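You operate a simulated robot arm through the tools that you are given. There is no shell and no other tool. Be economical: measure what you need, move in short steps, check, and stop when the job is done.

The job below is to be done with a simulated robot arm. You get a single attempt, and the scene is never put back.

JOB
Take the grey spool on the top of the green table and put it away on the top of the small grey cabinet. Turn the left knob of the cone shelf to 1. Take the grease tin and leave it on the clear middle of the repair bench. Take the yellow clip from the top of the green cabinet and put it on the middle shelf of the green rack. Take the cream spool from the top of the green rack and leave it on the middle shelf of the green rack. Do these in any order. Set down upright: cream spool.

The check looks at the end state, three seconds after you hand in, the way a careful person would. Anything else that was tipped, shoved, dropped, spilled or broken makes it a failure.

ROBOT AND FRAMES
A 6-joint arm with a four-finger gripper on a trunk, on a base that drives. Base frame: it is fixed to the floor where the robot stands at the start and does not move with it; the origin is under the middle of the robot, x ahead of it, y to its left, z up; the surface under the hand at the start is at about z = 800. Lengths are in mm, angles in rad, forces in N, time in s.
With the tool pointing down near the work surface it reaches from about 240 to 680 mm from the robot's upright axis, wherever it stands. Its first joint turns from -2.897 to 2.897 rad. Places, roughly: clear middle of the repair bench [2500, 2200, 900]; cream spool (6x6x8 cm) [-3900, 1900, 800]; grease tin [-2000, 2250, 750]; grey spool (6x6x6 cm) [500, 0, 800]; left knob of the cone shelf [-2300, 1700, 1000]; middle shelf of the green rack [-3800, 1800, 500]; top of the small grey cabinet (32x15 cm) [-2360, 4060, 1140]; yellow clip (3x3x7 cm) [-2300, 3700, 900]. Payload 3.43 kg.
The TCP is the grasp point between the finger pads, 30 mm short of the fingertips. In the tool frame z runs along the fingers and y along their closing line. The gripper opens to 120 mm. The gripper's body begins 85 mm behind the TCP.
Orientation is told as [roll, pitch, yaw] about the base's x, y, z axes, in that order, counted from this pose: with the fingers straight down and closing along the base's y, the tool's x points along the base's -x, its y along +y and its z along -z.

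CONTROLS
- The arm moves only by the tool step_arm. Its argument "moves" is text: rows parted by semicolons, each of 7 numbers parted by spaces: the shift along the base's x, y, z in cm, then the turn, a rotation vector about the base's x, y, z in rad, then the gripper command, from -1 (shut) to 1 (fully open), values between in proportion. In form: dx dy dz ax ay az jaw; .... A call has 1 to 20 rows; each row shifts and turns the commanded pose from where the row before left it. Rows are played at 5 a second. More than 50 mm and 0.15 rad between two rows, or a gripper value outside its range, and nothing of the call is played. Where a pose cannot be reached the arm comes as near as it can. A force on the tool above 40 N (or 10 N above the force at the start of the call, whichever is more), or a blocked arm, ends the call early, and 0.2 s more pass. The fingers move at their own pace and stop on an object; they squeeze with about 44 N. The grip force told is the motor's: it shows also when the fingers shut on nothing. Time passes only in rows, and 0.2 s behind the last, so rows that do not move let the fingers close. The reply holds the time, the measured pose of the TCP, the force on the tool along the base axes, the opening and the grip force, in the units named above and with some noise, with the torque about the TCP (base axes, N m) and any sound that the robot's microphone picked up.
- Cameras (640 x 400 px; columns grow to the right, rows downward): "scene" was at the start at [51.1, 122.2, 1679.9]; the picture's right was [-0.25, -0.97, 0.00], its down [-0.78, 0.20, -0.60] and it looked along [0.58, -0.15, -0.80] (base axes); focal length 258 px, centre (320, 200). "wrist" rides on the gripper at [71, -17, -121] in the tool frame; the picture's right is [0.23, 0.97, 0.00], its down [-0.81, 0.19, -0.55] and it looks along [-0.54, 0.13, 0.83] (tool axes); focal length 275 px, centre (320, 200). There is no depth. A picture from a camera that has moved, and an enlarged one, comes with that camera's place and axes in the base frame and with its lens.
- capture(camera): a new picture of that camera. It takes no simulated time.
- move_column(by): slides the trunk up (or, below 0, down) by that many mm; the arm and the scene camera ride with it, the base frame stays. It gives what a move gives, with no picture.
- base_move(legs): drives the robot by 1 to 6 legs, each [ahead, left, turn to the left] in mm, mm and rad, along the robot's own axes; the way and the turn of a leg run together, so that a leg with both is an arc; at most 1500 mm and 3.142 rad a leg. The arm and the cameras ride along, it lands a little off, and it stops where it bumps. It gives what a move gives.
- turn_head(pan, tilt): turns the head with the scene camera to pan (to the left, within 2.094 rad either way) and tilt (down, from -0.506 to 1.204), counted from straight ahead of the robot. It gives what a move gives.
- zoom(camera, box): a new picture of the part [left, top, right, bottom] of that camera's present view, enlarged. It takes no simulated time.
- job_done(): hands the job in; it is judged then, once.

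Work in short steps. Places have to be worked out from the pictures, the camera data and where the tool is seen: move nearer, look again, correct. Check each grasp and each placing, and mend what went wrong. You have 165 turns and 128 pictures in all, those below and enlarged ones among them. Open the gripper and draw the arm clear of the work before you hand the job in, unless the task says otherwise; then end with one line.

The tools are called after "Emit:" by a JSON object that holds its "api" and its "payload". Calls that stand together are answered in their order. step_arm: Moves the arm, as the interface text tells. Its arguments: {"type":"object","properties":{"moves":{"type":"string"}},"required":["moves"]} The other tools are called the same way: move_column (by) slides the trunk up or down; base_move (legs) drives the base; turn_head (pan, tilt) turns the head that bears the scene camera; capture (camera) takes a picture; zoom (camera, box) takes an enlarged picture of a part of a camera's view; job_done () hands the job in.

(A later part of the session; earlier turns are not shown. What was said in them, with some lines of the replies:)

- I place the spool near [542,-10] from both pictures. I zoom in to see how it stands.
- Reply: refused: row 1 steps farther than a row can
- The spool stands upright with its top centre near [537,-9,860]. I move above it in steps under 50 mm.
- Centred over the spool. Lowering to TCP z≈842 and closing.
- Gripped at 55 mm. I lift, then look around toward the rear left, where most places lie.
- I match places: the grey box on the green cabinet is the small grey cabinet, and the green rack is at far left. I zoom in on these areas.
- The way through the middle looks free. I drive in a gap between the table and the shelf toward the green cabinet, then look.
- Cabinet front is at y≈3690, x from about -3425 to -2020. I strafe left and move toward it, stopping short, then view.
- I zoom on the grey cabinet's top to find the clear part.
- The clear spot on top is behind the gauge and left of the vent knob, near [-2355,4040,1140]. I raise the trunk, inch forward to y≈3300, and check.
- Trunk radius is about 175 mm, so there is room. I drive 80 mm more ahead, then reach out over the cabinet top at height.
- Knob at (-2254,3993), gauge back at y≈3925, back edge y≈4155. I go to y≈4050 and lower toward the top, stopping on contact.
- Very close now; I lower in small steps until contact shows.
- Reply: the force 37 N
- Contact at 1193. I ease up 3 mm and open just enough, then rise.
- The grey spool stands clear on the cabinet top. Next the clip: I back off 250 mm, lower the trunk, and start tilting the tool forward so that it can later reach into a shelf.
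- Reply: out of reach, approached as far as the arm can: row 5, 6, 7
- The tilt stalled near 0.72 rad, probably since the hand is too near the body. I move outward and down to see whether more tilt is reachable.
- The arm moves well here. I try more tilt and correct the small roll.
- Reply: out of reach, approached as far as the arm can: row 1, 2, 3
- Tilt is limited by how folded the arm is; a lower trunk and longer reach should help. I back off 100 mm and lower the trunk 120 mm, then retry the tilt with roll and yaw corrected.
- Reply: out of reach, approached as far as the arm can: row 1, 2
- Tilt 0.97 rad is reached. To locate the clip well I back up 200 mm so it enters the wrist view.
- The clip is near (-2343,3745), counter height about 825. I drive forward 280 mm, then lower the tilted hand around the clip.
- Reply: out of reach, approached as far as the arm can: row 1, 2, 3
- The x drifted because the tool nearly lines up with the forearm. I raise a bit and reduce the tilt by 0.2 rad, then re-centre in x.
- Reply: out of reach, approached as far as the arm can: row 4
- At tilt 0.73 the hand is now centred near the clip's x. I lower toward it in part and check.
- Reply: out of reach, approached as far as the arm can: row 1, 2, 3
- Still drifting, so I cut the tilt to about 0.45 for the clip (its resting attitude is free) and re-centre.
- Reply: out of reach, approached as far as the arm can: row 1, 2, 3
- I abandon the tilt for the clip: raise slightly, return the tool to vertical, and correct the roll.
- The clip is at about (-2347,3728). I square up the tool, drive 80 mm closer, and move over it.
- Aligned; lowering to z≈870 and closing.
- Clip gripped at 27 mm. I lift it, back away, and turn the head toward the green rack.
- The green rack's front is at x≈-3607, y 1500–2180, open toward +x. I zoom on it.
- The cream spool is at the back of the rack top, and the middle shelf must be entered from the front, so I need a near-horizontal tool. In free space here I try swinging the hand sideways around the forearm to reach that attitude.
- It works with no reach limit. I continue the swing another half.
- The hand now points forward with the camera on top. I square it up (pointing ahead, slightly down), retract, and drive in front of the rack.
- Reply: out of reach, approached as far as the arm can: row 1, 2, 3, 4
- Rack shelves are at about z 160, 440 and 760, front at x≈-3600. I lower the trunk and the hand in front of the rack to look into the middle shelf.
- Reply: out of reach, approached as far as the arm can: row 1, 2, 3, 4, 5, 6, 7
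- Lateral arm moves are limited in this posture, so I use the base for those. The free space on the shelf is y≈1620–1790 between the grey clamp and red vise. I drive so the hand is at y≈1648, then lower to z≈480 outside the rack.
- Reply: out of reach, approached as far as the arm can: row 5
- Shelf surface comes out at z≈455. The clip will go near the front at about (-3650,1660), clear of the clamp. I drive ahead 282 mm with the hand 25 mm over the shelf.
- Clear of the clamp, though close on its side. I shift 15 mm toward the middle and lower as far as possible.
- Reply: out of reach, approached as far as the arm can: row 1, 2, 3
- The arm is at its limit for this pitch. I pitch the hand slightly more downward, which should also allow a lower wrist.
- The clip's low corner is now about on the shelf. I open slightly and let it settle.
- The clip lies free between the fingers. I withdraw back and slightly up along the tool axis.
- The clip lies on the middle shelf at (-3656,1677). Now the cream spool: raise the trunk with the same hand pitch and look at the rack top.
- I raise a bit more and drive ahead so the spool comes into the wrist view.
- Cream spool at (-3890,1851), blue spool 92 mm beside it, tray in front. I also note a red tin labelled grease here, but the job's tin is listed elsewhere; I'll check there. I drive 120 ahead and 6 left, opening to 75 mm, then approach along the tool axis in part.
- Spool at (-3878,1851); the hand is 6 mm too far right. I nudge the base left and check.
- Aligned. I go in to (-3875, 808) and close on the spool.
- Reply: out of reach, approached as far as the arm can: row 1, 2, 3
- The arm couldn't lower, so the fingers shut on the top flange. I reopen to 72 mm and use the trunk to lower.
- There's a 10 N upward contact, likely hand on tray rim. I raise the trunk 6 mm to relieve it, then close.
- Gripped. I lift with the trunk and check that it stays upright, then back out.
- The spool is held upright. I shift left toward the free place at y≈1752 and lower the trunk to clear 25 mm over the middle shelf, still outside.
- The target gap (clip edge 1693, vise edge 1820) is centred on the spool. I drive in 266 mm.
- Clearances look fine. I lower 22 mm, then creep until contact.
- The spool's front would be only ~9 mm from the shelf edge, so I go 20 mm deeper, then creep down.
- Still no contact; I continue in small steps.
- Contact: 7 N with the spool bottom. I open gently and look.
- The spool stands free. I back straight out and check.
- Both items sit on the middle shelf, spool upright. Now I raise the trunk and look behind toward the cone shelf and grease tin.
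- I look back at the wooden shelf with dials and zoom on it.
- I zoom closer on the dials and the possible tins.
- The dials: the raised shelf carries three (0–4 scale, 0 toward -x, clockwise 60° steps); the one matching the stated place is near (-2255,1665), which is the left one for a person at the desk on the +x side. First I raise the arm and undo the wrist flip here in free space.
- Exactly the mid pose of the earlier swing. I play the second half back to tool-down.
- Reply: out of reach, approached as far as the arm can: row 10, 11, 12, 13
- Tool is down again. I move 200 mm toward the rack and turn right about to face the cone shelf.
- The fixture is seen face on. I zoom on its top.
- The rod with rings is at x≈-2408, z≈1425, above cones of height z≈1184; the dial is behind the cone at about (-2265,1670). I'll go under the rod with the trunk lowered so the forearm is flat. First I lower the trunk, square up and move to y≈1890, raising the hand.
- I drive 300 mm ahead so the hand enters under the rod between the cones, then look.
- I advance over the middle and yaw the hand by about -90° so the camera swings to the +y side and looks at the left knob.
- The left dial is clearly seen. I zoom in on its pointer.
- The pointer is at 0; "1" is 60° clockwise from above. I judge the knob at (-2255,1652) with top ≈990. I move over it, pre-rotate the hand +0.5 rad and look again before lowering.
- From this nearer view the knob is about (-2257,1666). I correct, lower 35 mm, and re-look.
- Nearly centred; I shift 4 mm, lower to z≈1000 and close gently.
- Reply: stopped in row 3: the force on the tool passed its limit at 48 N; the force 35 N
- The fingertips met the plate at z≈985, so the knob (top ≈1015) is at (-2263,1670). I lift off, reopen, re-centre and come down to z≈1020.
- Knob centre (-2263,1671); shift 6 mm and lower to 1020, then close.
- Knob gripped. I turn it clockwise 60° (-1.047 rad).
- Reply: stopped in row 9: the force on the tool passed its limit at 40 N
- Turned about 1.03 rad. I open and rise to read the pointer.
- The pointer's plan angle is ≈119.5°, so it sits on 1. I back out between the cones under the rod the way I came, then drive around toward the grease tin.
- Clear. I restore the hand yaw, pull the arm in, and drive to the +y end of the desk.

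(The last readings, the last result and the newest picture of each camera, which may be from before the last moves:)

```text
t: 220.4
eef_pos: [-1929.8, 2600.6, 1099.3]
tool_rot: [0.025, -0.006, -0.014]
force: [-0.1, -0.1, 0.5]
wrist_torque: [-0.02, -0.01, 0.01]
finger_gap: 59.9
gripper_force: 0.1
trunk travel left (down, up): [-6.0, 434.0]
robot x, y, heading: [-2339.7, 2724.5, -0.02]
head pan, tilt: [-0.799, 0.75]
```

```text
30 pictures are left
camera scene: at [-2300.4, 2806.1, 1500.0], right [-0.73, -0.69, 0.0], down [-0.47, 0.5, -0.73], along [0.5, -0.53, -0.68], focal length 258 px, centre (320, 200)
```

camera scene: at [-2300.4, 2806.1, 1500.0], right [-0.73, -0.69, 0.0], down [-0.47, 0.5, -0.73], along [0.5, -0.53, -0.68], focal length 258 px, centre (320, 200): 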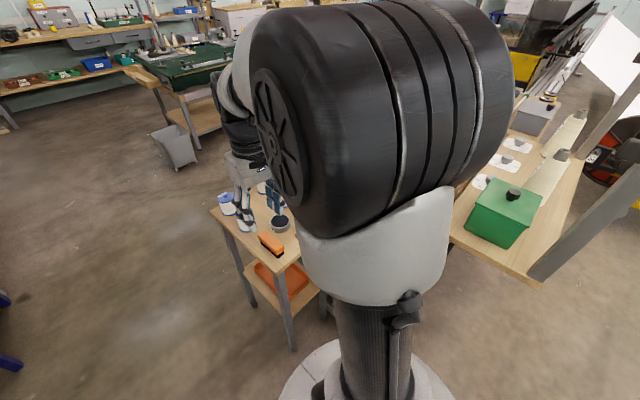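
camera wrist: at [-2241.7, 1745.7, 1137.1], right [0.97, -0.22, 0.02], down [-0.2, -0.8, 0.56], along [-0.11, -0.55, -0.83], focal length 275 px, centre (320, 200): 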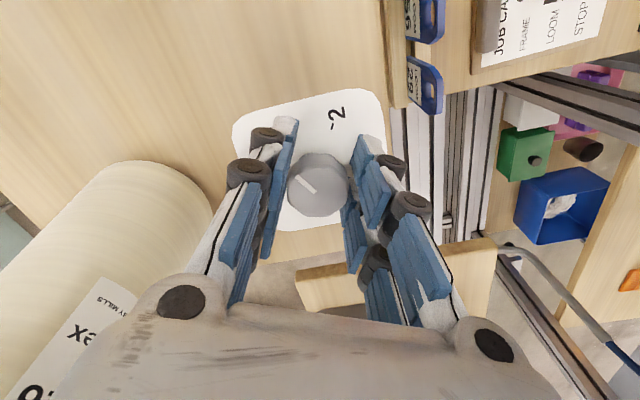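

The arm blocks the view. I move to about (-2250,2640) and turn right so the hand points at the tin.

Emit:
{"api": "base_move", "payload": {"legs": [[90, -85, 0], [0, 0, -0.66]]}}

Emit:
{"api": "capture", "payload": {"camera": "wrist"}}

Emit:
{"api": "turn_head", "payload": {"pan": -0.5, "tilt": 0.8}}

Emit:
{"api": "capture", "payload": {"camera": "scene"}}

```text
t: 223.4
eef_pos: [-2002.2, 2290.1, 1100.6]
tool_rot: [0.025, -0.006, -0.668]
force: [-0.2, 0.1, -0.2]
wrist_torque: [0.0, -0.02, 0.02]
finger_gap: 60.0
gripper_force: 0.2
trunk travel left (down, up): [-6.0, 434.0]
robot x, y, heading: [-2250.8, 2638.2, -0.672]
head pan, tilt: [-0.799, 0.75]
```

```text
29 pictures are left
camera wrist: at [-2071.8, 2319.9, 1218.7], right [0.42, 0.91, 0.02], down [0.74, -0.36, 0.56], along [0.52, -0.22, -0.83], focal length 275 px, centre (320, 200)
```

wrist: 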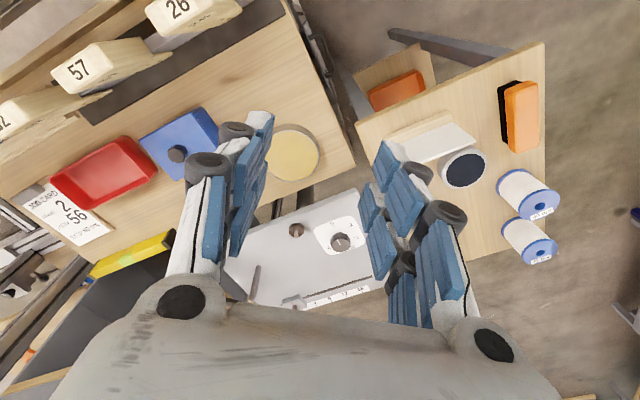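

```text
t: 224.2
eef_pos: [-2003.9, 2291.6, 1100.7]
tool_rot: [0.023, -0.007, -0.67]
force: [0.7, 0.6, 0.3]
wrist_torque: [0.01, 0.01, -0.01]
finger_gap: 59.9
gripper_force: 0.2
trunk travel left (down, up): [-6.0, 434.0]
robot x, y, heading: [-2255.3, 2636.5, -0.673]
head pan, tilt: [-0.499, 0.799]
```

```text
28 pictures are left
camera scene: at [-2150.7, 2686.5, 1496.0], right [-0.92, -0.39, 0.0], down [-0.28, 0.66, -0.7], along [0.27, -0.64, -0.72], focal length 258 px, centre (320, 200)
```

scene: 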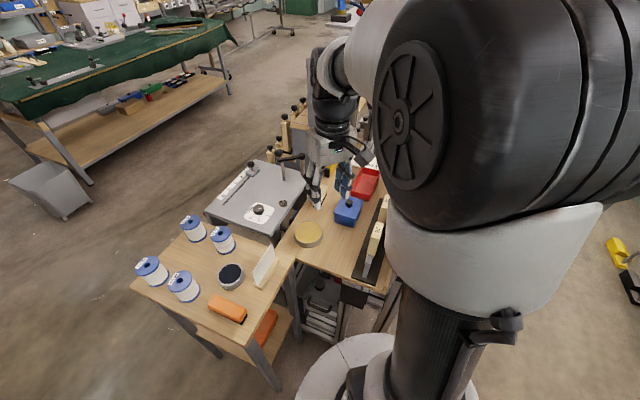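

The tan-topped tin is at (-1899,2198), top z≈757, about 98 mm across. I open fully, level the tool, and move above it.

Emit:
{"api": "step_arm", "payload": {"moves": "2.1 -1.9 -3.5 -0.0196 0.0155 0 1; 2.1 -1.9 -3.5 0 0 0 1; 2.1 -1.9 -3.5 0 0 0 1; 2.1 -1.8 -3.5 0 0 0 1; 2 -1.8 -3.5 0 0 0 1; 0 0 -2 0 0 0 1; 0 0 0 0 0 0 1"}}

Emit:
{"api": "capture", "payload": {"camera": "wrist"}}

```text
t: 225.8
eef_pos: [-1897.0, 2200.0, 902.9]
tool_rot: [-0.001, -0.008, -0.668]
force: [0.2, -0.1, 0.8]
wrist_torque: [-0.06, -0.01, -0.02]
finger_gap: 119.9
gripper_force: 0.1
trunk travel left (down, up): [-6.0, 434.0]
robot x, y, heading: [-2254.5, 2637.3, -0.672]
head pan, tilt: [-0.499, 0.799]
```

```text
27 pictures are left
camera wrist: at [-1964.3, 2231.1, 1022.4], right [0.42, 0.91, 0.0], down [0.75, -0.35, 0.56], along [0.51, -0.24, -0.83], focal length 275 px, centre (320, 200)
```

wrist: 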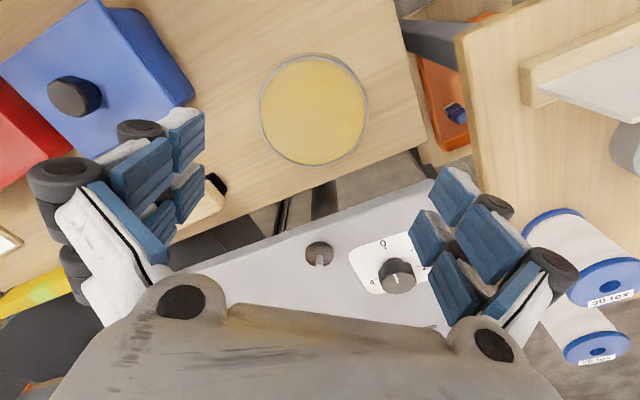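

Shift 7 mm and lower toward the tin in steps with a look midway.

Emit:
{"api": "step_arm", "payload": {"moves": "-0.45 -0.6 -4 0 0 0 1; 0 0 -4 0 0 0 1; 0 0 -2 0 0 0 1; 0 0 0 0 0 0 1"}}

Emit:
{"api": "capture", "payload": {"camera": "wrist"}}

Emit:
{"api": "zoom", "payload": {"camera": "scene", "box": [220, 160, 380, 300]}}

```text
t: 226.8
eef_pos: [-1901.7, 2190.9, 803.1]
tool_rot: [-0.001, -0.007, -0.668]
force: [-0.1, 0.3, -0.3]
wrist_torque: [0.01, -0.01, -0.02]
finger_gap: 120.0
gripper_force: 0.1
trunk travel left (down, up): [-6.0, 434.0]
robot x, y, heading: [-2251.4, 2639.7, -0.676]
head pan, tilt: [-0.499, 0.799]
```

```text
26 pictures are left
camera wrist: at [-1968.9, 2222.2, 923.2], right [0.42, 0.91, 0.0], down [0.75, -0.35, 0.56], along [0.51, -0.24, -0.83], focal length 275 px, centre (320, 200)
```

wrist: 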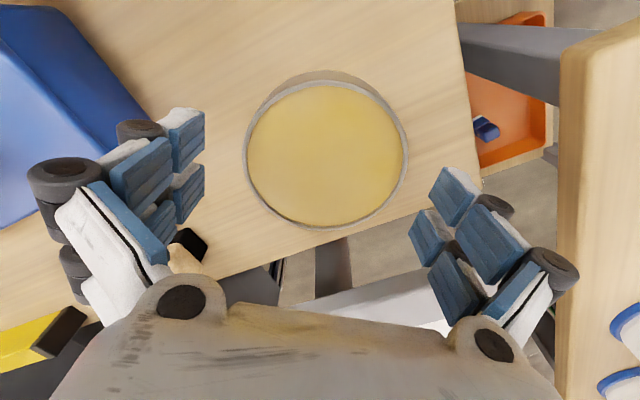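

```text
2.86 times, centred on (300, 230) of scene
camera zoom: at [-2150.7, 2686.5, 1496.0], right [-0.92, -0.39, 0.0], down [-0.28, 0.66, -0.7], along [0.27, -0.64, -0.72], focal length 737 px, centre (377, 114)
```

zoom: 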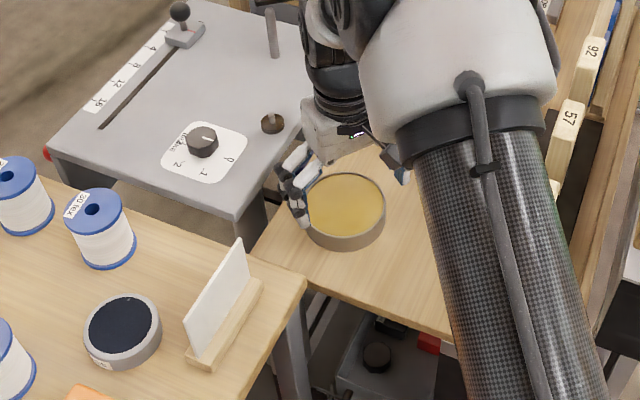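

Before taking it I check the label of the dark tin on the small table and this tin's side.

Emit:
{"api": "zoom", "payload": {"camera": "scene", "box": [220, 255, 270, 295]}}

Emit:
{"api": "zoom", "payload": {"camera": "scene", "box": [285, 210, 335, 250]}}

```text
10.00 times, centred on (245, 275) of scene
camera zoom: at [-2150.7, 2686.5, 1496.0], right [-0.92, -0.39, 0.0], down [-0.28, 0.66, -0.7], along [0.27, -0.64, -0.72], focal length 2580 px, centre (1070, -550)
```

zoom: 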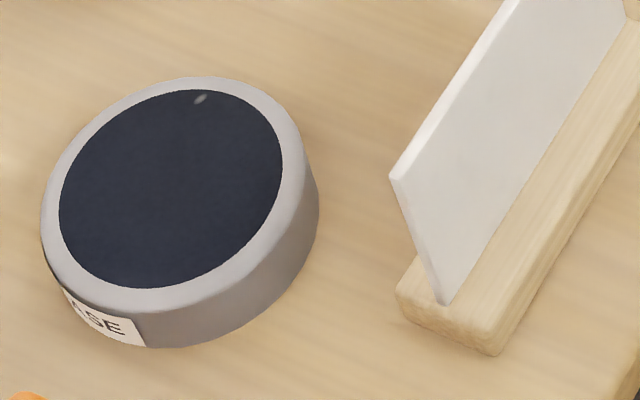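

```text
10.00 times, centred on (310, 230) of scene
camera zoom: at [-2150.7, 2686.5, 1496.0], right [-0.92, -0.39, 0.0], down [-0.28, 0.66, -0.7], along [0.27, -0.64, -0.72], focal length 2580 px, centre (420, -100)
```

zoom: 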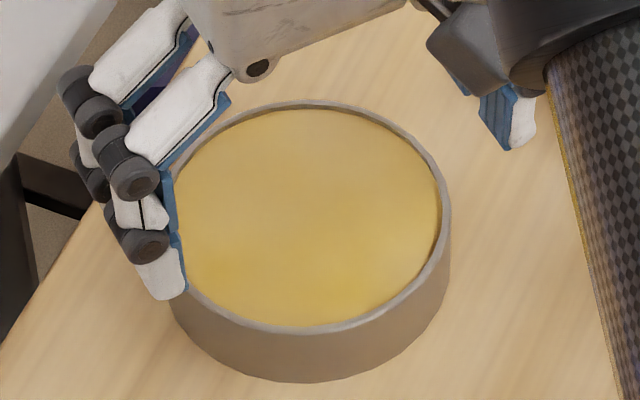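

The dark tin's label ends in "…ASE", so I must be sure which is the grease tin. I raise the hand and swing the camera to the +x side to read this tin's label.

Emit:
{"api": "step_arm", "payload": {"moves": "0 0 4 0 0 0 1; 0 0 4 0 0 0 1; 0 0 4 0 0 0 1; 0 0 0 0 0 -0.145 1; 0 0 0 0 0 -0.145 1; 0 0 0 0 0 -0.145 1; 0 0 0 0 0 -0.145 1; 0 0 0 0 0 -0.145 1; 0 0 0 0 0 -0.145 1; 0 0 0 0 0 -0.145 1; 0 0 0 0 0 -0.145 1; 0 0 0 0 0 -0.145 1; 0 0 0 0 0 -0.145 1; 0 0 0 0 0 -0.145 1; 0 0 0 0 0 -0.145 1; 0 0 0 0 0 -0.145 1; 0 0 0 0 0 -0.145 1; 0 0 0 0 0 -0.145 1; 0 0 0 0 0 0 1"}}

Emit:
{"api": "capture", "payload": {"camera": "wrist"}}

```text
t: 230.8
eef_pos: [-1904.5, 2193.3, 924.7]
tool_rot: [0.0, -0.005, -2.847]
force: [-0.3, 0.8, 0.2]
wrist_torque: [-0.02, -0.03, -0.01]
finger_gap: 119.7
gripper_force: 0.1
trunk travel left (down, up): [-6.0, 434.0]
robot x, y, heading: [-2255.2, 2638.6, -0.673]
head pan, tilt: [-0.499, 0.799]
```

```text
22 pictures are left
camera wrist: at [-1839.3, 2229.3, 1044.3], right [0.5, -0.86, 0.0], down [-0.72, -0.42, 0.56], along [-0.48, -0.28, -0.83], focal length 275 px, centre (320, 200)
```

wrist: 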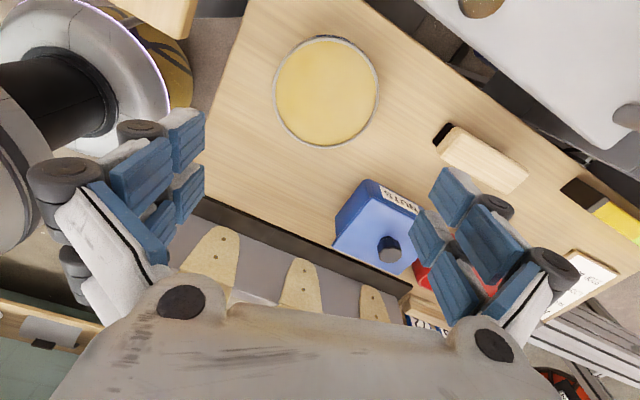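

The side isn't visible from straight above. I shift 100 mm toward +x and zoom.

Emit:
{"api": "step_arm", "payload": {"moves": "4 1 0 0 0 0 1; 4 1 0 0 0 0 1; 3 1 -2 0 0 0 1; 0 0 0 0 0 0 1"}}

Emit:
{"api": "zoom", "payload": {"camera": "wrist", "box": [220, 80, 460, 230]}}

```text
t: 231.8
eef_pos: [-1794.0, 2218.5, 906.9]
tool_rot: [-0.001, -0.008, -2.844]
force: [-0.1, -0.4, 0.0]
wrist_torque: [0.01, 0.0, -0.02]
finger_gap: 120.1
gripper_force: 0.1
trunk travel left (down, up): [-6.0, 434.0]
robot x, y, heading: [-2255.1, 2636.9, -0.672]
head pan, tilt: [-0.499, 0.799]
```

```text
2.67 times, centred on (340, 155) of wrist
camera zoom: at [-1729.5, 2256.1, 1025.7], right [0.5, -0.86, 0.0], down [-0.72, -0.42, 0.56], along [-0.48, -0.28, -0.83], focal length 734 px, centre (267, 320)
```

zoom: 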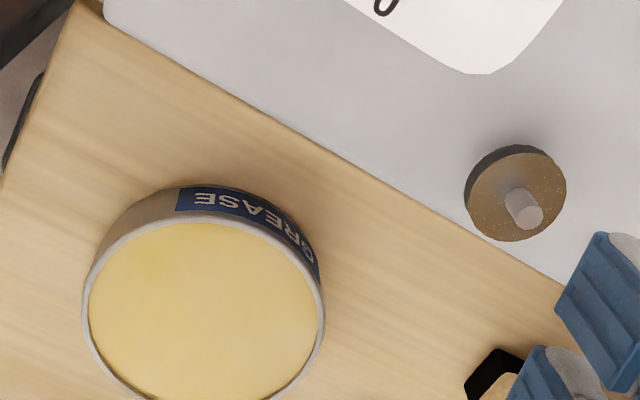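

It reads GREASE — this is the right tin. Refined: centre (-1891,2190), top ≈745, roughly 105–112 mm wide, so centring must be exact. I move back over it at z≈800 with this yaw and check.

Emit:
{"api": "step_arm", "payload": {"moves": "-4.5 -1 0 0 0 0 1; -4.5 -1 0 0 0 0 1; -0.8 -0.85 -3 0 0 0 1; 0 0 -4 0 0 0 1; 0 0 -3.5 0 0 0 1; 0 0 0 0 0 0 1"}}

Emit:
{"api": "capture", "payload": {"camera": "wrist"}}

```text
t: 233.2
eef_pos: [-1888.5, 2190.6, 800.9]
tool_rot: [0.0, -0.007, -2.846]
force: [-0.1, 0.6, -0.3]
wrist_torque: [0.02, 0.01, 0.0]
finger_gap: 120.1
gripper_force: 0.0
trunk travel left (down, up): [-6.0, 434.0]
robot x, y, heading: [-2251.1, 2637.6, -0.676]
head pan, tilt: [-0.499, 0.799]
```

```text
20 pictures are left
camera wrist: at [-1824.6, 2228.5, 919.4], right [0.51, -0.86, 0.0], down [-0.72, -0.42, 0.56], along [-0.48, -0.28, -0.83], focal length 275 px, centre (320, 200)
```

wrist: 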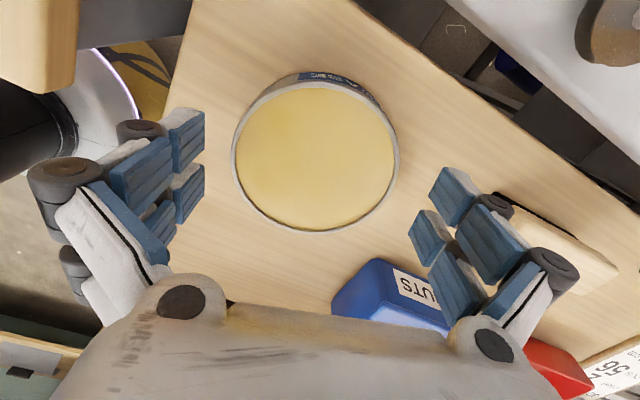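

Two opposed views give the centre (-1893.5,2192), top 748, about 112 mm wide. I correct 5 mm and lower gently.

Emit:
{"api": "step_arm", "payload": {"moves": "-0.5 0.14 0 0 0 0 1; 0 0 -1 0 0 0 1; 0 0 -1 0 0 0 1; 0 0 -0.6 0 0 0 1; 0 0 0 0 0 0 1"}}

Emit:
{"api": "capture", "payload": {"camera": "wrist"}}

```text
t: 234.4
eef_pos: [-1898.1, 2195.2, 775.3]
tool_rot: [0.0, -0.008, -2.844]
force: [-0.5, 0.5, -0.4]
wrist_torque: [-0.05, 0.02, -0.04]
finger_gap: 120.1
gripper_force: 0.1
trunk travel left (down, up): [-6.0, 434.0]
robot x, y, heading: [-2256.6, 2636.7, -0.672]
head pan, tilt: [-0.499, 0.799]
```

```text
19 pictures are left
camera wrist: at [-1833.0, 2231.4, 892.7], right [0.51, -0.86, 0.0], down [-0.72, -0.42, 0.56], along [-0.48, -0.28, -0.83], focal length 275 px, centre (320, 200)
```

wrist: 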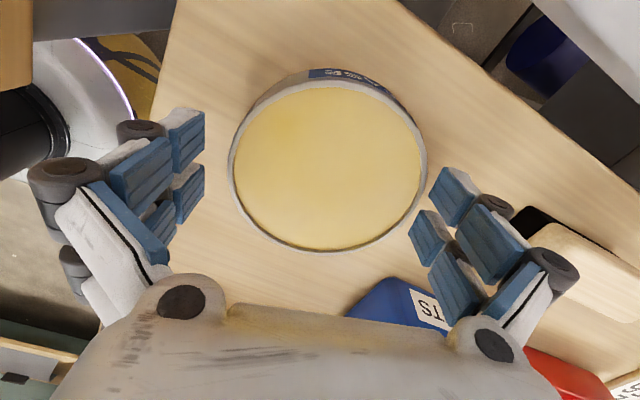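

By the picture the tin is about 2–3 mm toward the right finger. I correct and recheck just above the rim.

Emit:
{"api": "step_arm", "payload": {"moves": "0.45 -0.1 0 0 0 0 1; 0 0 0 0 0 0 1; 0 0 0 0 0 0 1"}}

Emit:
{"api": "capture", "payload": {"camera": "wrist"}}

```text
t: 235.2
eef_pos: [-1893.5, 2193.4, 773.5]
tool_rot: [0.001, -0.006, -2.844]
force: [-0.8, 0.6, 0.2]
wrist_torque: [-0.03, -0.01, 0.01]
finger_gap: 119.8
gripper_force: 0.1
trunk travel left (down, up): [-6.0, 434.0]
robot x, y, heading: [-2251.9, 2637.0, -0.67]
head pan, tilt: [-0.499, 0.799]
```

```text
18 pictures are left
camera wrist: at [-1828.7, 2230.3, 892.5], right [0.51, -0.86, 0.0], down [-0.72, -0.42, 0.56], along [-0.48, -0.28, -0.83], focal length 275 px, centre (320, 200)
```

wrist: 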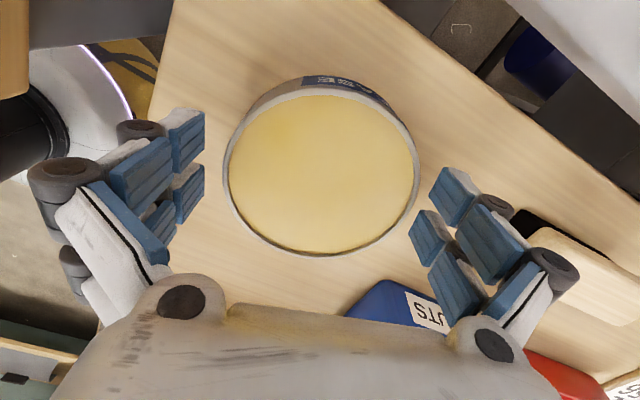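

Now centred within 1 mm in the tool frame. I lower 22 mm slowly.

Emit:
{"api": "step_arm", "payload": {"moves": "0 0 -0.8 0 0 0 1; 0 0 -0.7 0 0 0 1; 0 0 -0.7 0 0 0 1; 0 0 0 0 0 0 1"}}

```text
t: 236.2
eef_pos: [-1893.0, 2193.0, 751.5]
tool_rot: [0.0, -0.008, -2.844]
force: [-0.9, -0.1, 0.7]
wrist_torque: [-0.02, 0.02, -0.02]
finger_gap: 120.3
gripper_force: 0.1
trunk travel left (down, up): [-6.0, 434.0]
robot x, y, heading: [-2257.1, 2640.7, -0.671]
head pan, tilt: [-0.499, 0.799]
```

No contact while lowering; the fingers straddle the tin. I lower 6 mm more for a deeper hold and close.

Emit:
{"api": "step_arm", "payload": {"moves": "0 0 -0.6 0 0 0 1; 0 0 0 0 0 0 0.9; 0 0 0 0 0 0 0.8; 0 0 0 0 0 0 0.5; 0 0 0 0 0 0 -1; 0 0 0 0 0 0 -1"}}

Emit:
{"api": "capture", "payload": {"camera": "wrist"}}

```text
t: 237.1
eef_pos: [-1892.9, 2196.1, 754.7]
tool_rot: [0.003, -0.005, -2.842]
force: [-8.4, 17.5, 53.9]
wrist_torque: [2.65, 0.18, 0.41]
finger_gap: 110.3
gripper_force: 40.1
trunk travel left (down, up): [-6.0, 434.0]
robot x, y, heading: [-2253.0, 2637.3, -0.668]
head pan, tilt: [-0.499, 0.799]
stopped in row 4: the force on the tool passed its limit at 43 N (the readings are from after the stop); the commanded pose is now the measured one
```

```text
17 pictures are left
camera wrist: at [-1828.7, 2232.7, 873.7], right [0.51, -0.86, 0.0], down [-0.72, -0.42, 0.56], along [-0.48, -0.28, -0.83], focal length 275 px, centre (320, 200)
```

wrist: 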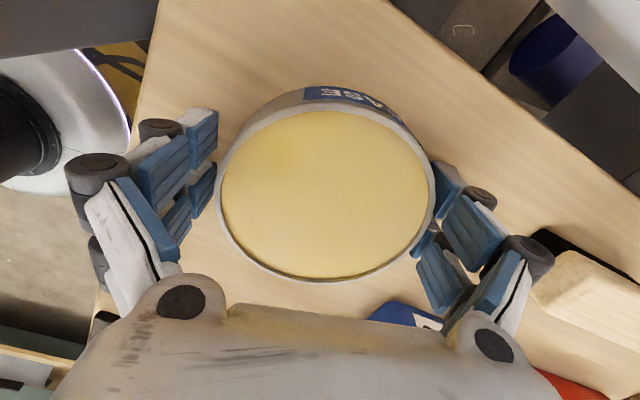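

The fingertips press the desk. The fingers are at the tin (gap 110). I rise 5 mm while holding shut and read again.

Emit:
{"api": "step_arm", "payload": {"moves": "0 0 0.3 0 0 0 0.6; 0 0 0.3 0 0 0 0.6; 0 0 0 0 0 0 -1; 0 0 0 0 0 0 -1; 0 0 0 0 0 0 -1"}}

Emit:
{"api": "capture", "payload": {"camera": "wrist"}}

```text
t: 238.3
eef_pos: [-1891.5, 2196.3, 757.6]
tool_rot: [0.003, -0.006, -2.846]
force: [-2.3, 25.5, 55.9]
wrist_torque: [2.64, 0.0, 0.33]
finger_gap: 103.0
gripper_force: 43.9
trunk travel left (down, up): [-6.0, 434.0]
robot x, y, heading: [-2252.9, 2637.0, -0.676]
head pan, tilt: [-0.499, 0.799]
```

```text
16 pictures are left
camera wrist: at [-1828.6, 2233.3, 877.0], right [0.51, -0.86, 0.0], down [-0.72, -0.42, 0.56], along [-0.48, -0.28, -0.83], focal length 275 px, centre (320, 200)
```

wrist: 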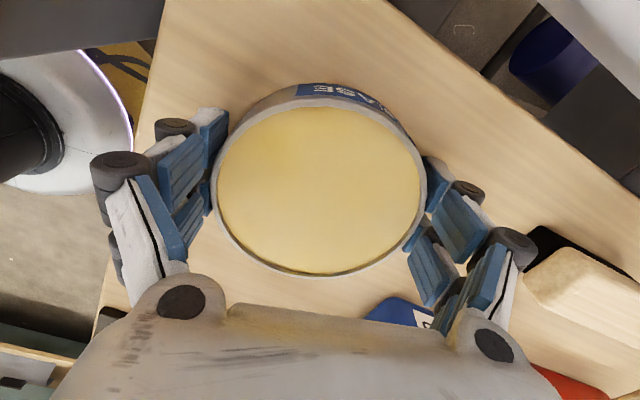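

There's still upward force at the left finger. I raise another 10 mm slowly with the grip on and watch the force.

Emit:
{"api": "step_arm", "payload": {"moves": "0 0 0.4 0 0 0 -1; 0 0 0.4 0 0 0 -1; 0 0 0.4 0 0 0 -1; 0 0 0 0 0 0 -1"}}

Emit:
{"api": "capture", "payload": {"camera": "wrist"}}

```text
t: 239.3
eef_pos: [-1891.7, 2191.4, 765.4]
tool_rot: [0.0, -0.007, -2.845]
force: [-0.7, -0.1, -4.8]
wrist_torque: [-0.01, -0.06, 0.0]
finger_gap: 101.9
gripper_force: 43.2
trunk travel left (down, up): [-6.0, 434.0]
robot x, y, heading: [-2254.8, 2636.4, -0.672]
head pan, tilt: [-0.499, 0.799]
```

```text
15 pictures are left
camera wrist: at [-1826.9, 2229.0, 884.2], right [0.51, -0.86, 0.0], down [-0.72, -0.42, 0.56], along [-0.48, -0.28, -0.83], focal length 275 px, centre (320, 200)
```

wrist: 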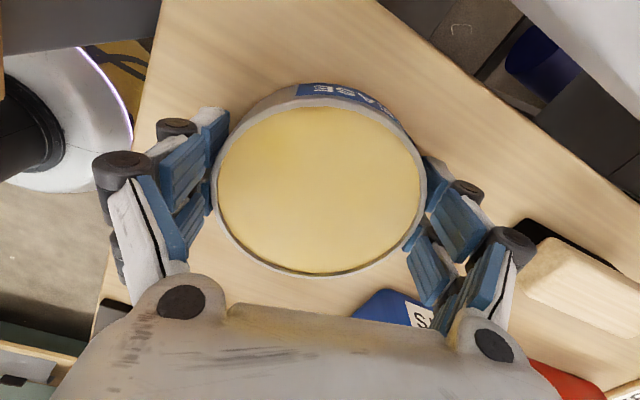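

The tin is lifted (weight shows, level). I raise it, square the robot to +x, and drive along the corridor at y≈2970 toward the repair bench.

Emit:
{"api": "step_arm", "payload": {"moves": "0 0 4 0 0 0 -1; 0 0 4 0 0 0 -1; 0 0 4 0 0 0 -1; 0 0 4 0 0 0 -1; 0 0 4 0 0 0 -1; 0 0 4 0 0 0 -1; 0 0 0 0 0 0 -1"}}

Emit:
{"api": "move_column", "payload": {"by": 170}}

Emit:
{"api": "base_move", "payload": {"legs": [[0, 0, 0.67], [0, 340, 0], [1500, 0, 0], [1300, 0, 0]]}}

Emit:
{"api": "turn_head", "payload": {"pan": -0.1, "tilt": 0.4}}

Emit:
{"api": "capture", "payload": {"camera": "scene"}}

```text
t: 240.9
eef_pos: [-1892.6, 2193.4, 1005.5]
tool_rot: [0.0, -0.008, -2.842]
force: [0.4, -0.6, -4.8]
wrist_torque: [-0.01, -0.01, 0.01]
finger_gap: 102.0
gripper_force: 43.9
trunk travel left (down, up): [-6.0, 434.0]
robot x, y, heading: [-2252.5, 2641.9, -0.671]
head pan, tilt: [-0.499, 0.799]
```

```text
t: 242.8
eef_pos: [-1892.1, 2192.1, 1175.8]
tool_rot: [0.0, -0.007, -2.846]
force: [-0.4, 0.1, -6.6]
wrist_torque: [0.01, 0.0, -0.01]
finger_gap: 102.2
gripper_force: 43.6
trunk travel left (down, up): [-176.0, 264.0]
robot x, y, heading: [-2256.7, 2636.7, -0.671]
head pan, tilt: [-0.499, 0.799]
```

```text
t: 259.9
eef_pos: [1090.1, 2968.2, 1174.7]
tool_rot: [-0.001, -0.009, -2.116]
force: [0.3, 0.0, -5.0]
wrist_torque: [0.0, 0.0, 0.02]
finger_gap: 102.0
gripper_force: 44.1
trunk travel left (down, up): [-176.0, 264.0]
robot x, y, heading: [529.6, 3060.3, 0.053]
head pan, tilt: [-0.499, 0.799]
```

```text
t: 260.8
eef_pos: [1089.9, 2967.5, 1175.1]
tool_rot: [-0.001, -0.007, -2.115]
force: [-0.1, -0.2, -4.8]
wrist_torque: [0.04, -0.02, 0.02]
finger_gap: 102.1
gripper_force: 44.0
trunk travel left (down, up): [-176.0, 264.0]
robot x, y, heading: [526.5, 3059.7, 0.056]
head pan, tilt: [-0.099, 0.4]
```

```text
14 pictures are left
camera scene: at [590.0, 3196.6, 1701.0], right [-0.04, -1.0, 0.0], down [-0.39, 0.02, -0.92], along [0.92, -0.04, -0.39], focal length 258 px, centre (320, 200)
```

scene: 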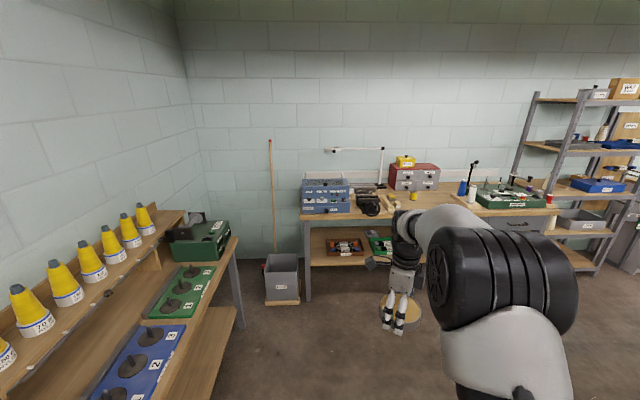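

The repair bench's middle lies at the right of the view, clear between the red box and green tray. I drive on, sidestepping to y≈2320.

Emit:
{"api": "base_move", "payload": {"legs": [[0, 0, -0.055], [750, 0, 0], [0, -740, 0], [400, 0, 0]]}}

Emit:
{"api": "turn_head", "payload": {"pan": 0.0, "tilt": 0.5}}

Emit:
{"api": "capture", "payload": {"camera": "scene"}}

```text
t: 270.9
eef_pos: [2239.9, 2226.1, 1174.8]
tool_rot: [0.002, -0.007, -2.156]
force: [0.1, -0.4, -5.9]
wrist_torque: [0.02, 0.03, 0.01]
finger_gap: 101.9
gripper_force: 44.4
trunk travel left (down, up): [-176.0, 264.0]
robot x, y, heading: [1678.2, 2342.1, 0.014]
head pan, tilt: [-0.099, 0.4]
```

```text
t: 271.6
eef_pos: [2238.5, 2225.2, 1174.6]
tool_rot: [-0.001, -0.006, -2.155]
force: [-0.6, 0.6, -5.1]
wrist_torque: [0.0, 0.0, 0.01]
finger_gap: 101.8
gripper_force: 44.3
trunk travel left (down, up): [-176.0, 264.0]
robot x, y, heading: [1677.2, 2341.8, 0.017]
head pan, tilt: [0.0, 0.499]
```

```text
13 pictures are left
camera scene: at [1745.5, 2481.3, 1691.9], right [0.02, -1.0, 0.0], down [-0.48, -0.01, -0.88], along [0.88, 0.02, -0.48], focal length 258 px, centre (320, 200)
```

scene: 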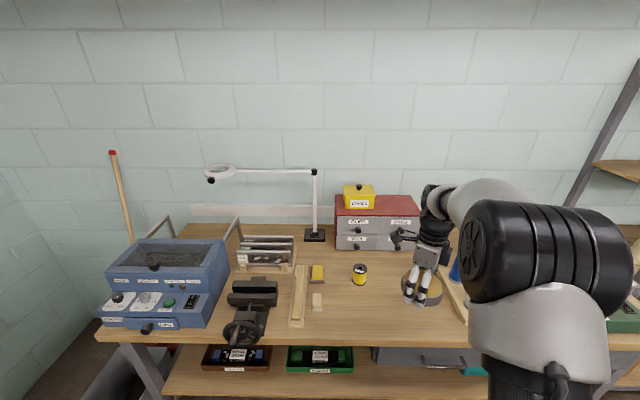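

The spot (2490,2200) is clear: spool at (2527,2334), red cabinet behind. I drive 240 ahead and look down with the wrist camera.

Emit:
{"api": "base_move", "payload": {"legs": [[235, -22, 0]]}}

Emit:
{"api": "capture", "payload": {"camera": "wrist"}}

Emit:
{"api": "capture", "payload": {"camera": "scene"}}

```text
t: 273.3
eef_pos: [2464.9, 2204.7, 1174.4]
tool_rot: [-0.002, -0.007, -2.158]
force: [-0.2, 0.1, -6.1]
wrist_torque: [0.01, 0.05, 0.01]
finger_gap: 102.1
gripper_force: 43.9
trunk travel left (down, up): [-176.0, 264.0]
robot x, y, heading: [1902.8, 2323.7, 0.014]
head pan, tilt: [0.0, 0.499]
```

```text
12 pictures are left
camera wrist: at [2491.5, 2275.1, 1294.4], right [0.94, -0.35, 0.0], down [-0.29, -0.78, 0.56], along [-0.2, -0.52, -0.83], focal length 275 px, centre (320, 200)
```

wrist: 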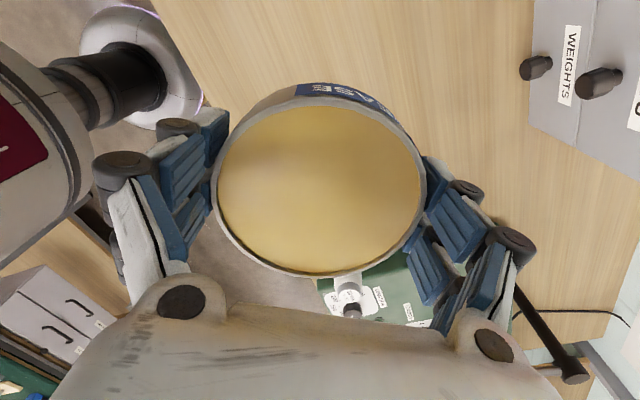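

```text
11 pictures are left
camera scene: at [1973.1, 2462.9, 1691.8], right [0.02, -1.0, 0.0], down [-0.48, -0.01, -0.88], along [0.88, 0.01, -0.48], focal length 258 px, centre (320, 200)
```

scene: 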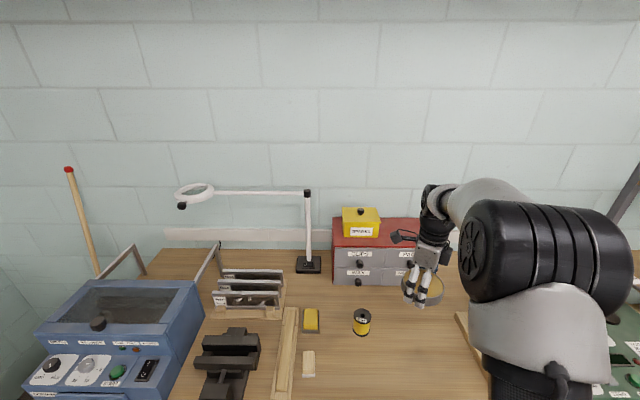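

The landing spot is bare wood. I lower the trunk 190 mm, then step down with the force guard.

Emit:
{"api": "move_column", "payload": {"by": -170}}

Emit:
{"api": "step_arm", "payload": {"moves": "1.5 0 -2 0 0 0 -1; 1 0 -1.5 0 0 0 -1; 0 0 -1 0 0 0 -1; 0 0 0 0 0 0 -1"}}

Emit:
{"api": "capture", "payload": {"camera": "wrist"}}

Emit:
{"api": "zoom", "payload": {"camera": "scene", "box": [320, 220, 520, 360]}}

```text
t: 275.2
eef_pos: [2464.1, 2204.6, 1005.6]
tool_rot: [-0.001, -0.006, -2.158]
force: [0.5, 0.2, -5.4]
wrist_torque: [-0.01, -0.02, 0.03]
finger_gap: 102.1
gripper_force: 44.0
trunk travel left (down, up): [-6.0, 434.0]
robot x, y, heading: [1902.3, 2321.9, 0.016]
head pan, tilt: [0.0, 0.499]
```

```text
t: 276.2
eef_pos: [2488.0, 2207.8, 961.4]
tool_rot: [0.0, -0.005, -2.157]
force: [0.4, 0.2, -5.4]
wrist_torque: [0.02, -0.01, 0.0]
finger_gap: 102.1
gripper_force: 43.8
trunk travel left (down, up): [-6.0, 434.0]
robot x, y, heading: [1901.6, 2322.9, 0.011]
head pan, tilt: [0.0, 0.499]
```

```text
10 pictures are left
camera wrist: at [2515.1, 2276.1, 1080.6], right [0.94, -0.35, 0.0], down [-0.29, -0.78, 0.56], along [-0.2, -0.52, -0.83], focal length 275 px, centre (320, 200)
```

wrist: 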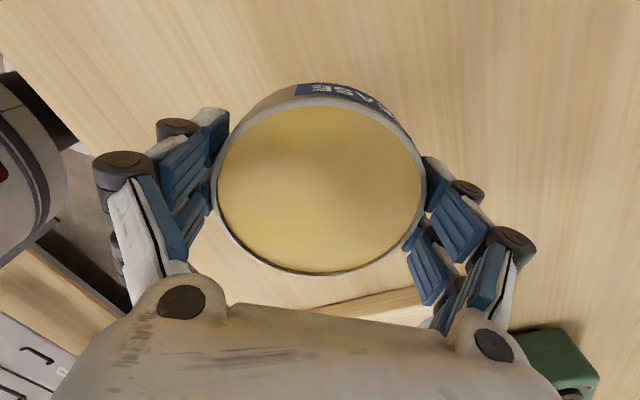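

```text
2.86 times, centred on (420, 290) of scene
camera zoom: at [1971.9, 2463.0, 1521.9], right [0.02, -1.0, 0.0], down [-0.48, -0.01, -0.88], along [0.88, 0.01, -0.48], focal length 737 px, centre (34, -57)
```

zoom: 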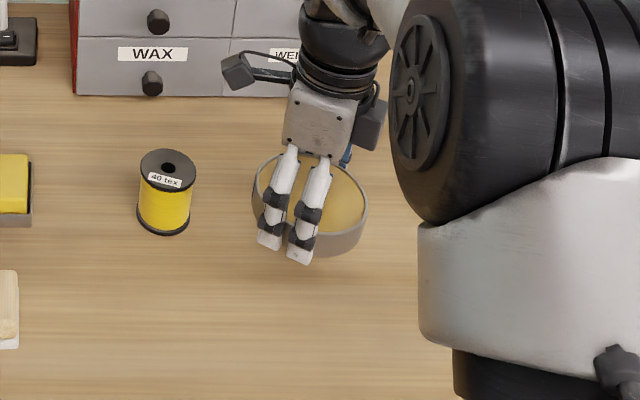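

Clear below. I continue lowering in small guarded steps.

Emit:
{"api": "step_arm", "payload": {"moves": "0 0 -0.8 0 0 0 -1; 0 0 -0.8 0 0 0 -1; 0 0 -0.8 0 0 0 -1; 0 0 -0.6 0 0 0 -1; 0 0 -0.4 0 0 0 -1; 0 0 0 0 0 0 -1"}}

```text
t: 277.6
eef_pos: [2489.2, 2206.0, 927.1]
tool_rot: [-0.002, -0.007, -2.157]
force: [0.0, -0.2, -4.9]
wrist_torque: [0.02, 0.0, 0.0]
finger_gap: 101.8
gripper_force: 44.2
trunk travel left (down, up): [-6.0, 434.0]
robot x, y, heading: [1904.7, 2318.1, 0.017]
head pan, tilt: [0.0, 0.499]
```

Emit:
{"api": "step_arm", "payload": {"moves": "0 0 -0.5 0 0 0 -1; 0 0 -0.5 0 0 0 -1; 0 0 -0.5 0 0 0 -1; 0 0 -0.4 0 0 0 -1; 0 0 -0.4 0 0 0 -1; 0 0 -0.3 0 0 0 -1; 0 0 -0.3 0 0 0 -1; 0 0 0 0 0 0 -1"}}

Emit:
{"api": "zoom", "payload": {"camera": "scene", "box": [320, 220, 520, 360]}}

```text
t: 279.4
eef_pos: [2488.0, 2206.0, 897.3]
tool_rot: [0.001, -0.007, -2.159]
force: [0.7, 0.1, -5.7]
wrist_torque: [-0.01, 0.02, 0.0]
finger_gap: 102.1
gripper_force: 44.0
trunk travel left (down, up): [-6.0, 434.0]
robot x, y, heading: [1903.2, 2318.0, 0.015]
head pan, tilt: [0.0, 0.499]
```

```text
2.86 times, centred on (420, 290) of scene
camera zoom: at [1971.9, 2463.0, 1521.9], right [0.02, -1.0, 0.0], down [-0.48, -0.01, -0.88], along [0.88, 0.01, -0.48], focal length 737 px, centre (34, -57)
```

zoom: 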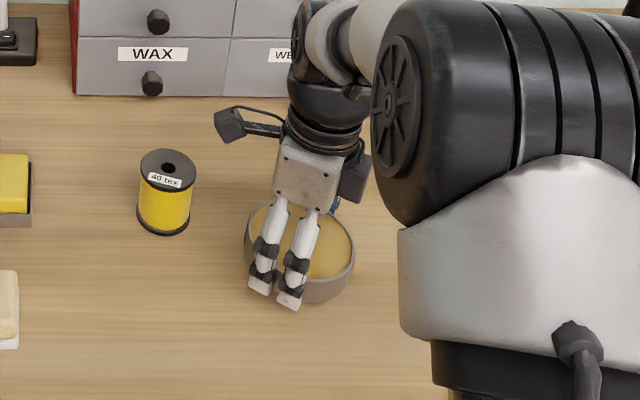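

Still free; further down in 4 mm guarded steps.

Emit:
{"api": "step_arm", "payload": {"moves": "0 0 -0.4 0 0 0 -1; 0 0 -0.4 0 0 0 -1; 0 0 -0.4 0 0 0 -1; 0 0 -0.4 0 0 0 -1; 0 0 -0.4 0 0 0 -1; 0 0 -0.4 0 0 0 -1; 0 0 -0.3 0 0 0 -1; 0 0 -0.3 0 0 0 -1; 0 0 0 0 0 0 -1"}}

```text
t: 281.0
eef_pos: [2487.9, 2208.0, 878.7]
tool_rot: [0.005, -0.004, -2.158]
force: [-7.1, 1.9, 18.3]
wrist_torque: [0.94, 1.12, 0.28]
finger_gap: 102.1
gripper_force: 44.3
trunk travel left (down, up): [-6.0, 434.0]
robot x, y, heading: [1900.4, 2319.2, 0.016]
head pan, tilt: [0.0, 0.499]
stopped in row 8: the force on the tool passed its limit at 45 N (the readings are from after the stop); the commanded pose is now the measured one
```

Contact with the bench. I ease up 2 mm and open fully.

Emit:
{"api": "step_arm", "payload": {"moves": "0 0 0.2 0 0 0 -1; 0 0 0.1 0 0 0 0.75; 0 0 0.1 0 0 0 0.9; 0 0 0 0 0 0 1; 0 0 0 0 0 0 1; 0 0 0 0 0 0 1"}}

Emit:
{"api": "capture", "payload": {"camera": "wrist"}}

```text
t: 282.4
eef_pos: [2490.2, 2207.8, 879.9]
tool_rot: [0.005, -0.003, -2.157]
force: [0.4, 0.0, -0.6]
wrist_torque: [-0.01, 0.0, 0.03]
finger_gap: 119.8
gripper_force: 0.0
trunk travel left (down, up): [-6.0, 434.0]
robot x, y, heading: [1903.9, 2322.7, 0.017]
head pan, tilt: [0.0, 0.499]
```

```text
7 pictures are left
camera wrist: at [2516.2, 2276.4, 999.6], right [0.94, -0.35, 0.0], down [-0.29, -0.78, 0.56], along [-0.19, -0.52, -0.83], focal length 275 px, centre (320, 200)
```

wrist: 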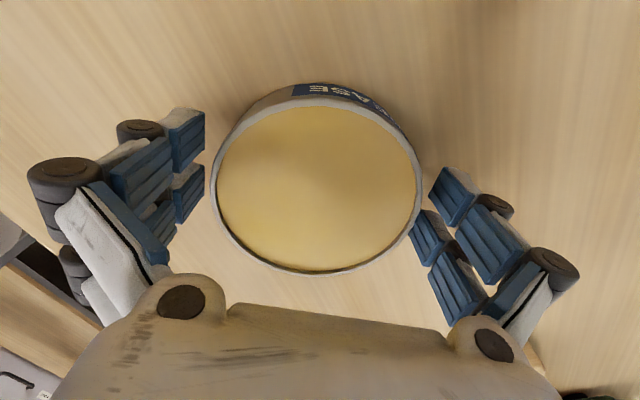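

The tin stands flat and free between the fingers. I rise straight up with the arm, then back away.

Emit:
{"api": "step_arm", "payload": {"moves": "0 0 1 0 0 0 1; 0 0 2 0 0 0 1; 0 0 4 0 0 0 1; 0 0 4.5 0 0 0 1; 0 0 4.5 0 0 0 1; 0 0 4.5 0 0 0 1; 0 0 0 0 0 0 1"}}

Emit:
{"api": "base_move", "payload": {"legs": [[-400, 0, 0]]}}

Emit:
{"api": "capture", "payload": {"camera": "scene"}}

```text
t: 284.0
eef_pos: [2489.2, 2208.3, 1085.1]
tool_rot: [0.005, -0.003, -2.157]
force: [1.0, -0.1, -0.1]
wrist_torque: [-0.02, -0.02, -0.01]
finger_gap: 119.9
gripper_force: 0.1
trunk travel left (down, up): [-6.0, 434.0]
robot x, y, heading: [1903.8, 2319.2, 0.019]
head pan, tilt: [0.0, 0.499]
```

```text
t: 286.5
eef_pos: [2098.9, 2200.1, 1086.0]
tool_rot: [0.006, -0.005, -2.162]
force: [0.1, -0.8, 0.4]
wrist_torque: [0.0, -0.02, 0.05]
finger_gap: 120.1
gripper_force: 0.1
trunk travel left (down, up): [-6.0, 434.0]
robot x, y, heading: [1514.5, 2315.1, 0.012]
head pan, tilt: [0.0, 0.499]
```

```text
6 pictures are left
camera scene: at [1581.7, 2457.3, 1522.0], right [0.01, -1.0, 0.0], down [-0.48, -0.01, -0.88], along [0.88, 0.01, -0.48], focal length 258 px, centre (320, 200)
```

scene: 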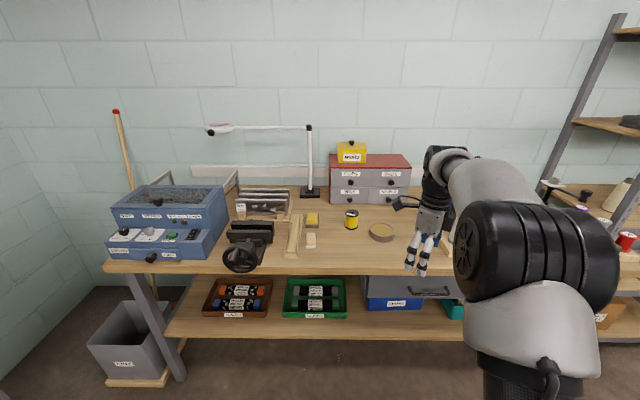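

The tin stands on the clear middle of the bench, the arm is clear and the gripper open. All five parts are done, so I hand in.

Emit:
{"api": "job_done", "payload": {}}

```text
The job is handed in.
```

I handed in the job with all five tasks done: the grey spool is on the small grey cabinet, the left knob is at 1, and the grease tin is on the clear middle of the repair bench. The yellow clip, lying down, and the cream spool, upright, are on the middle shelf of the green rack.
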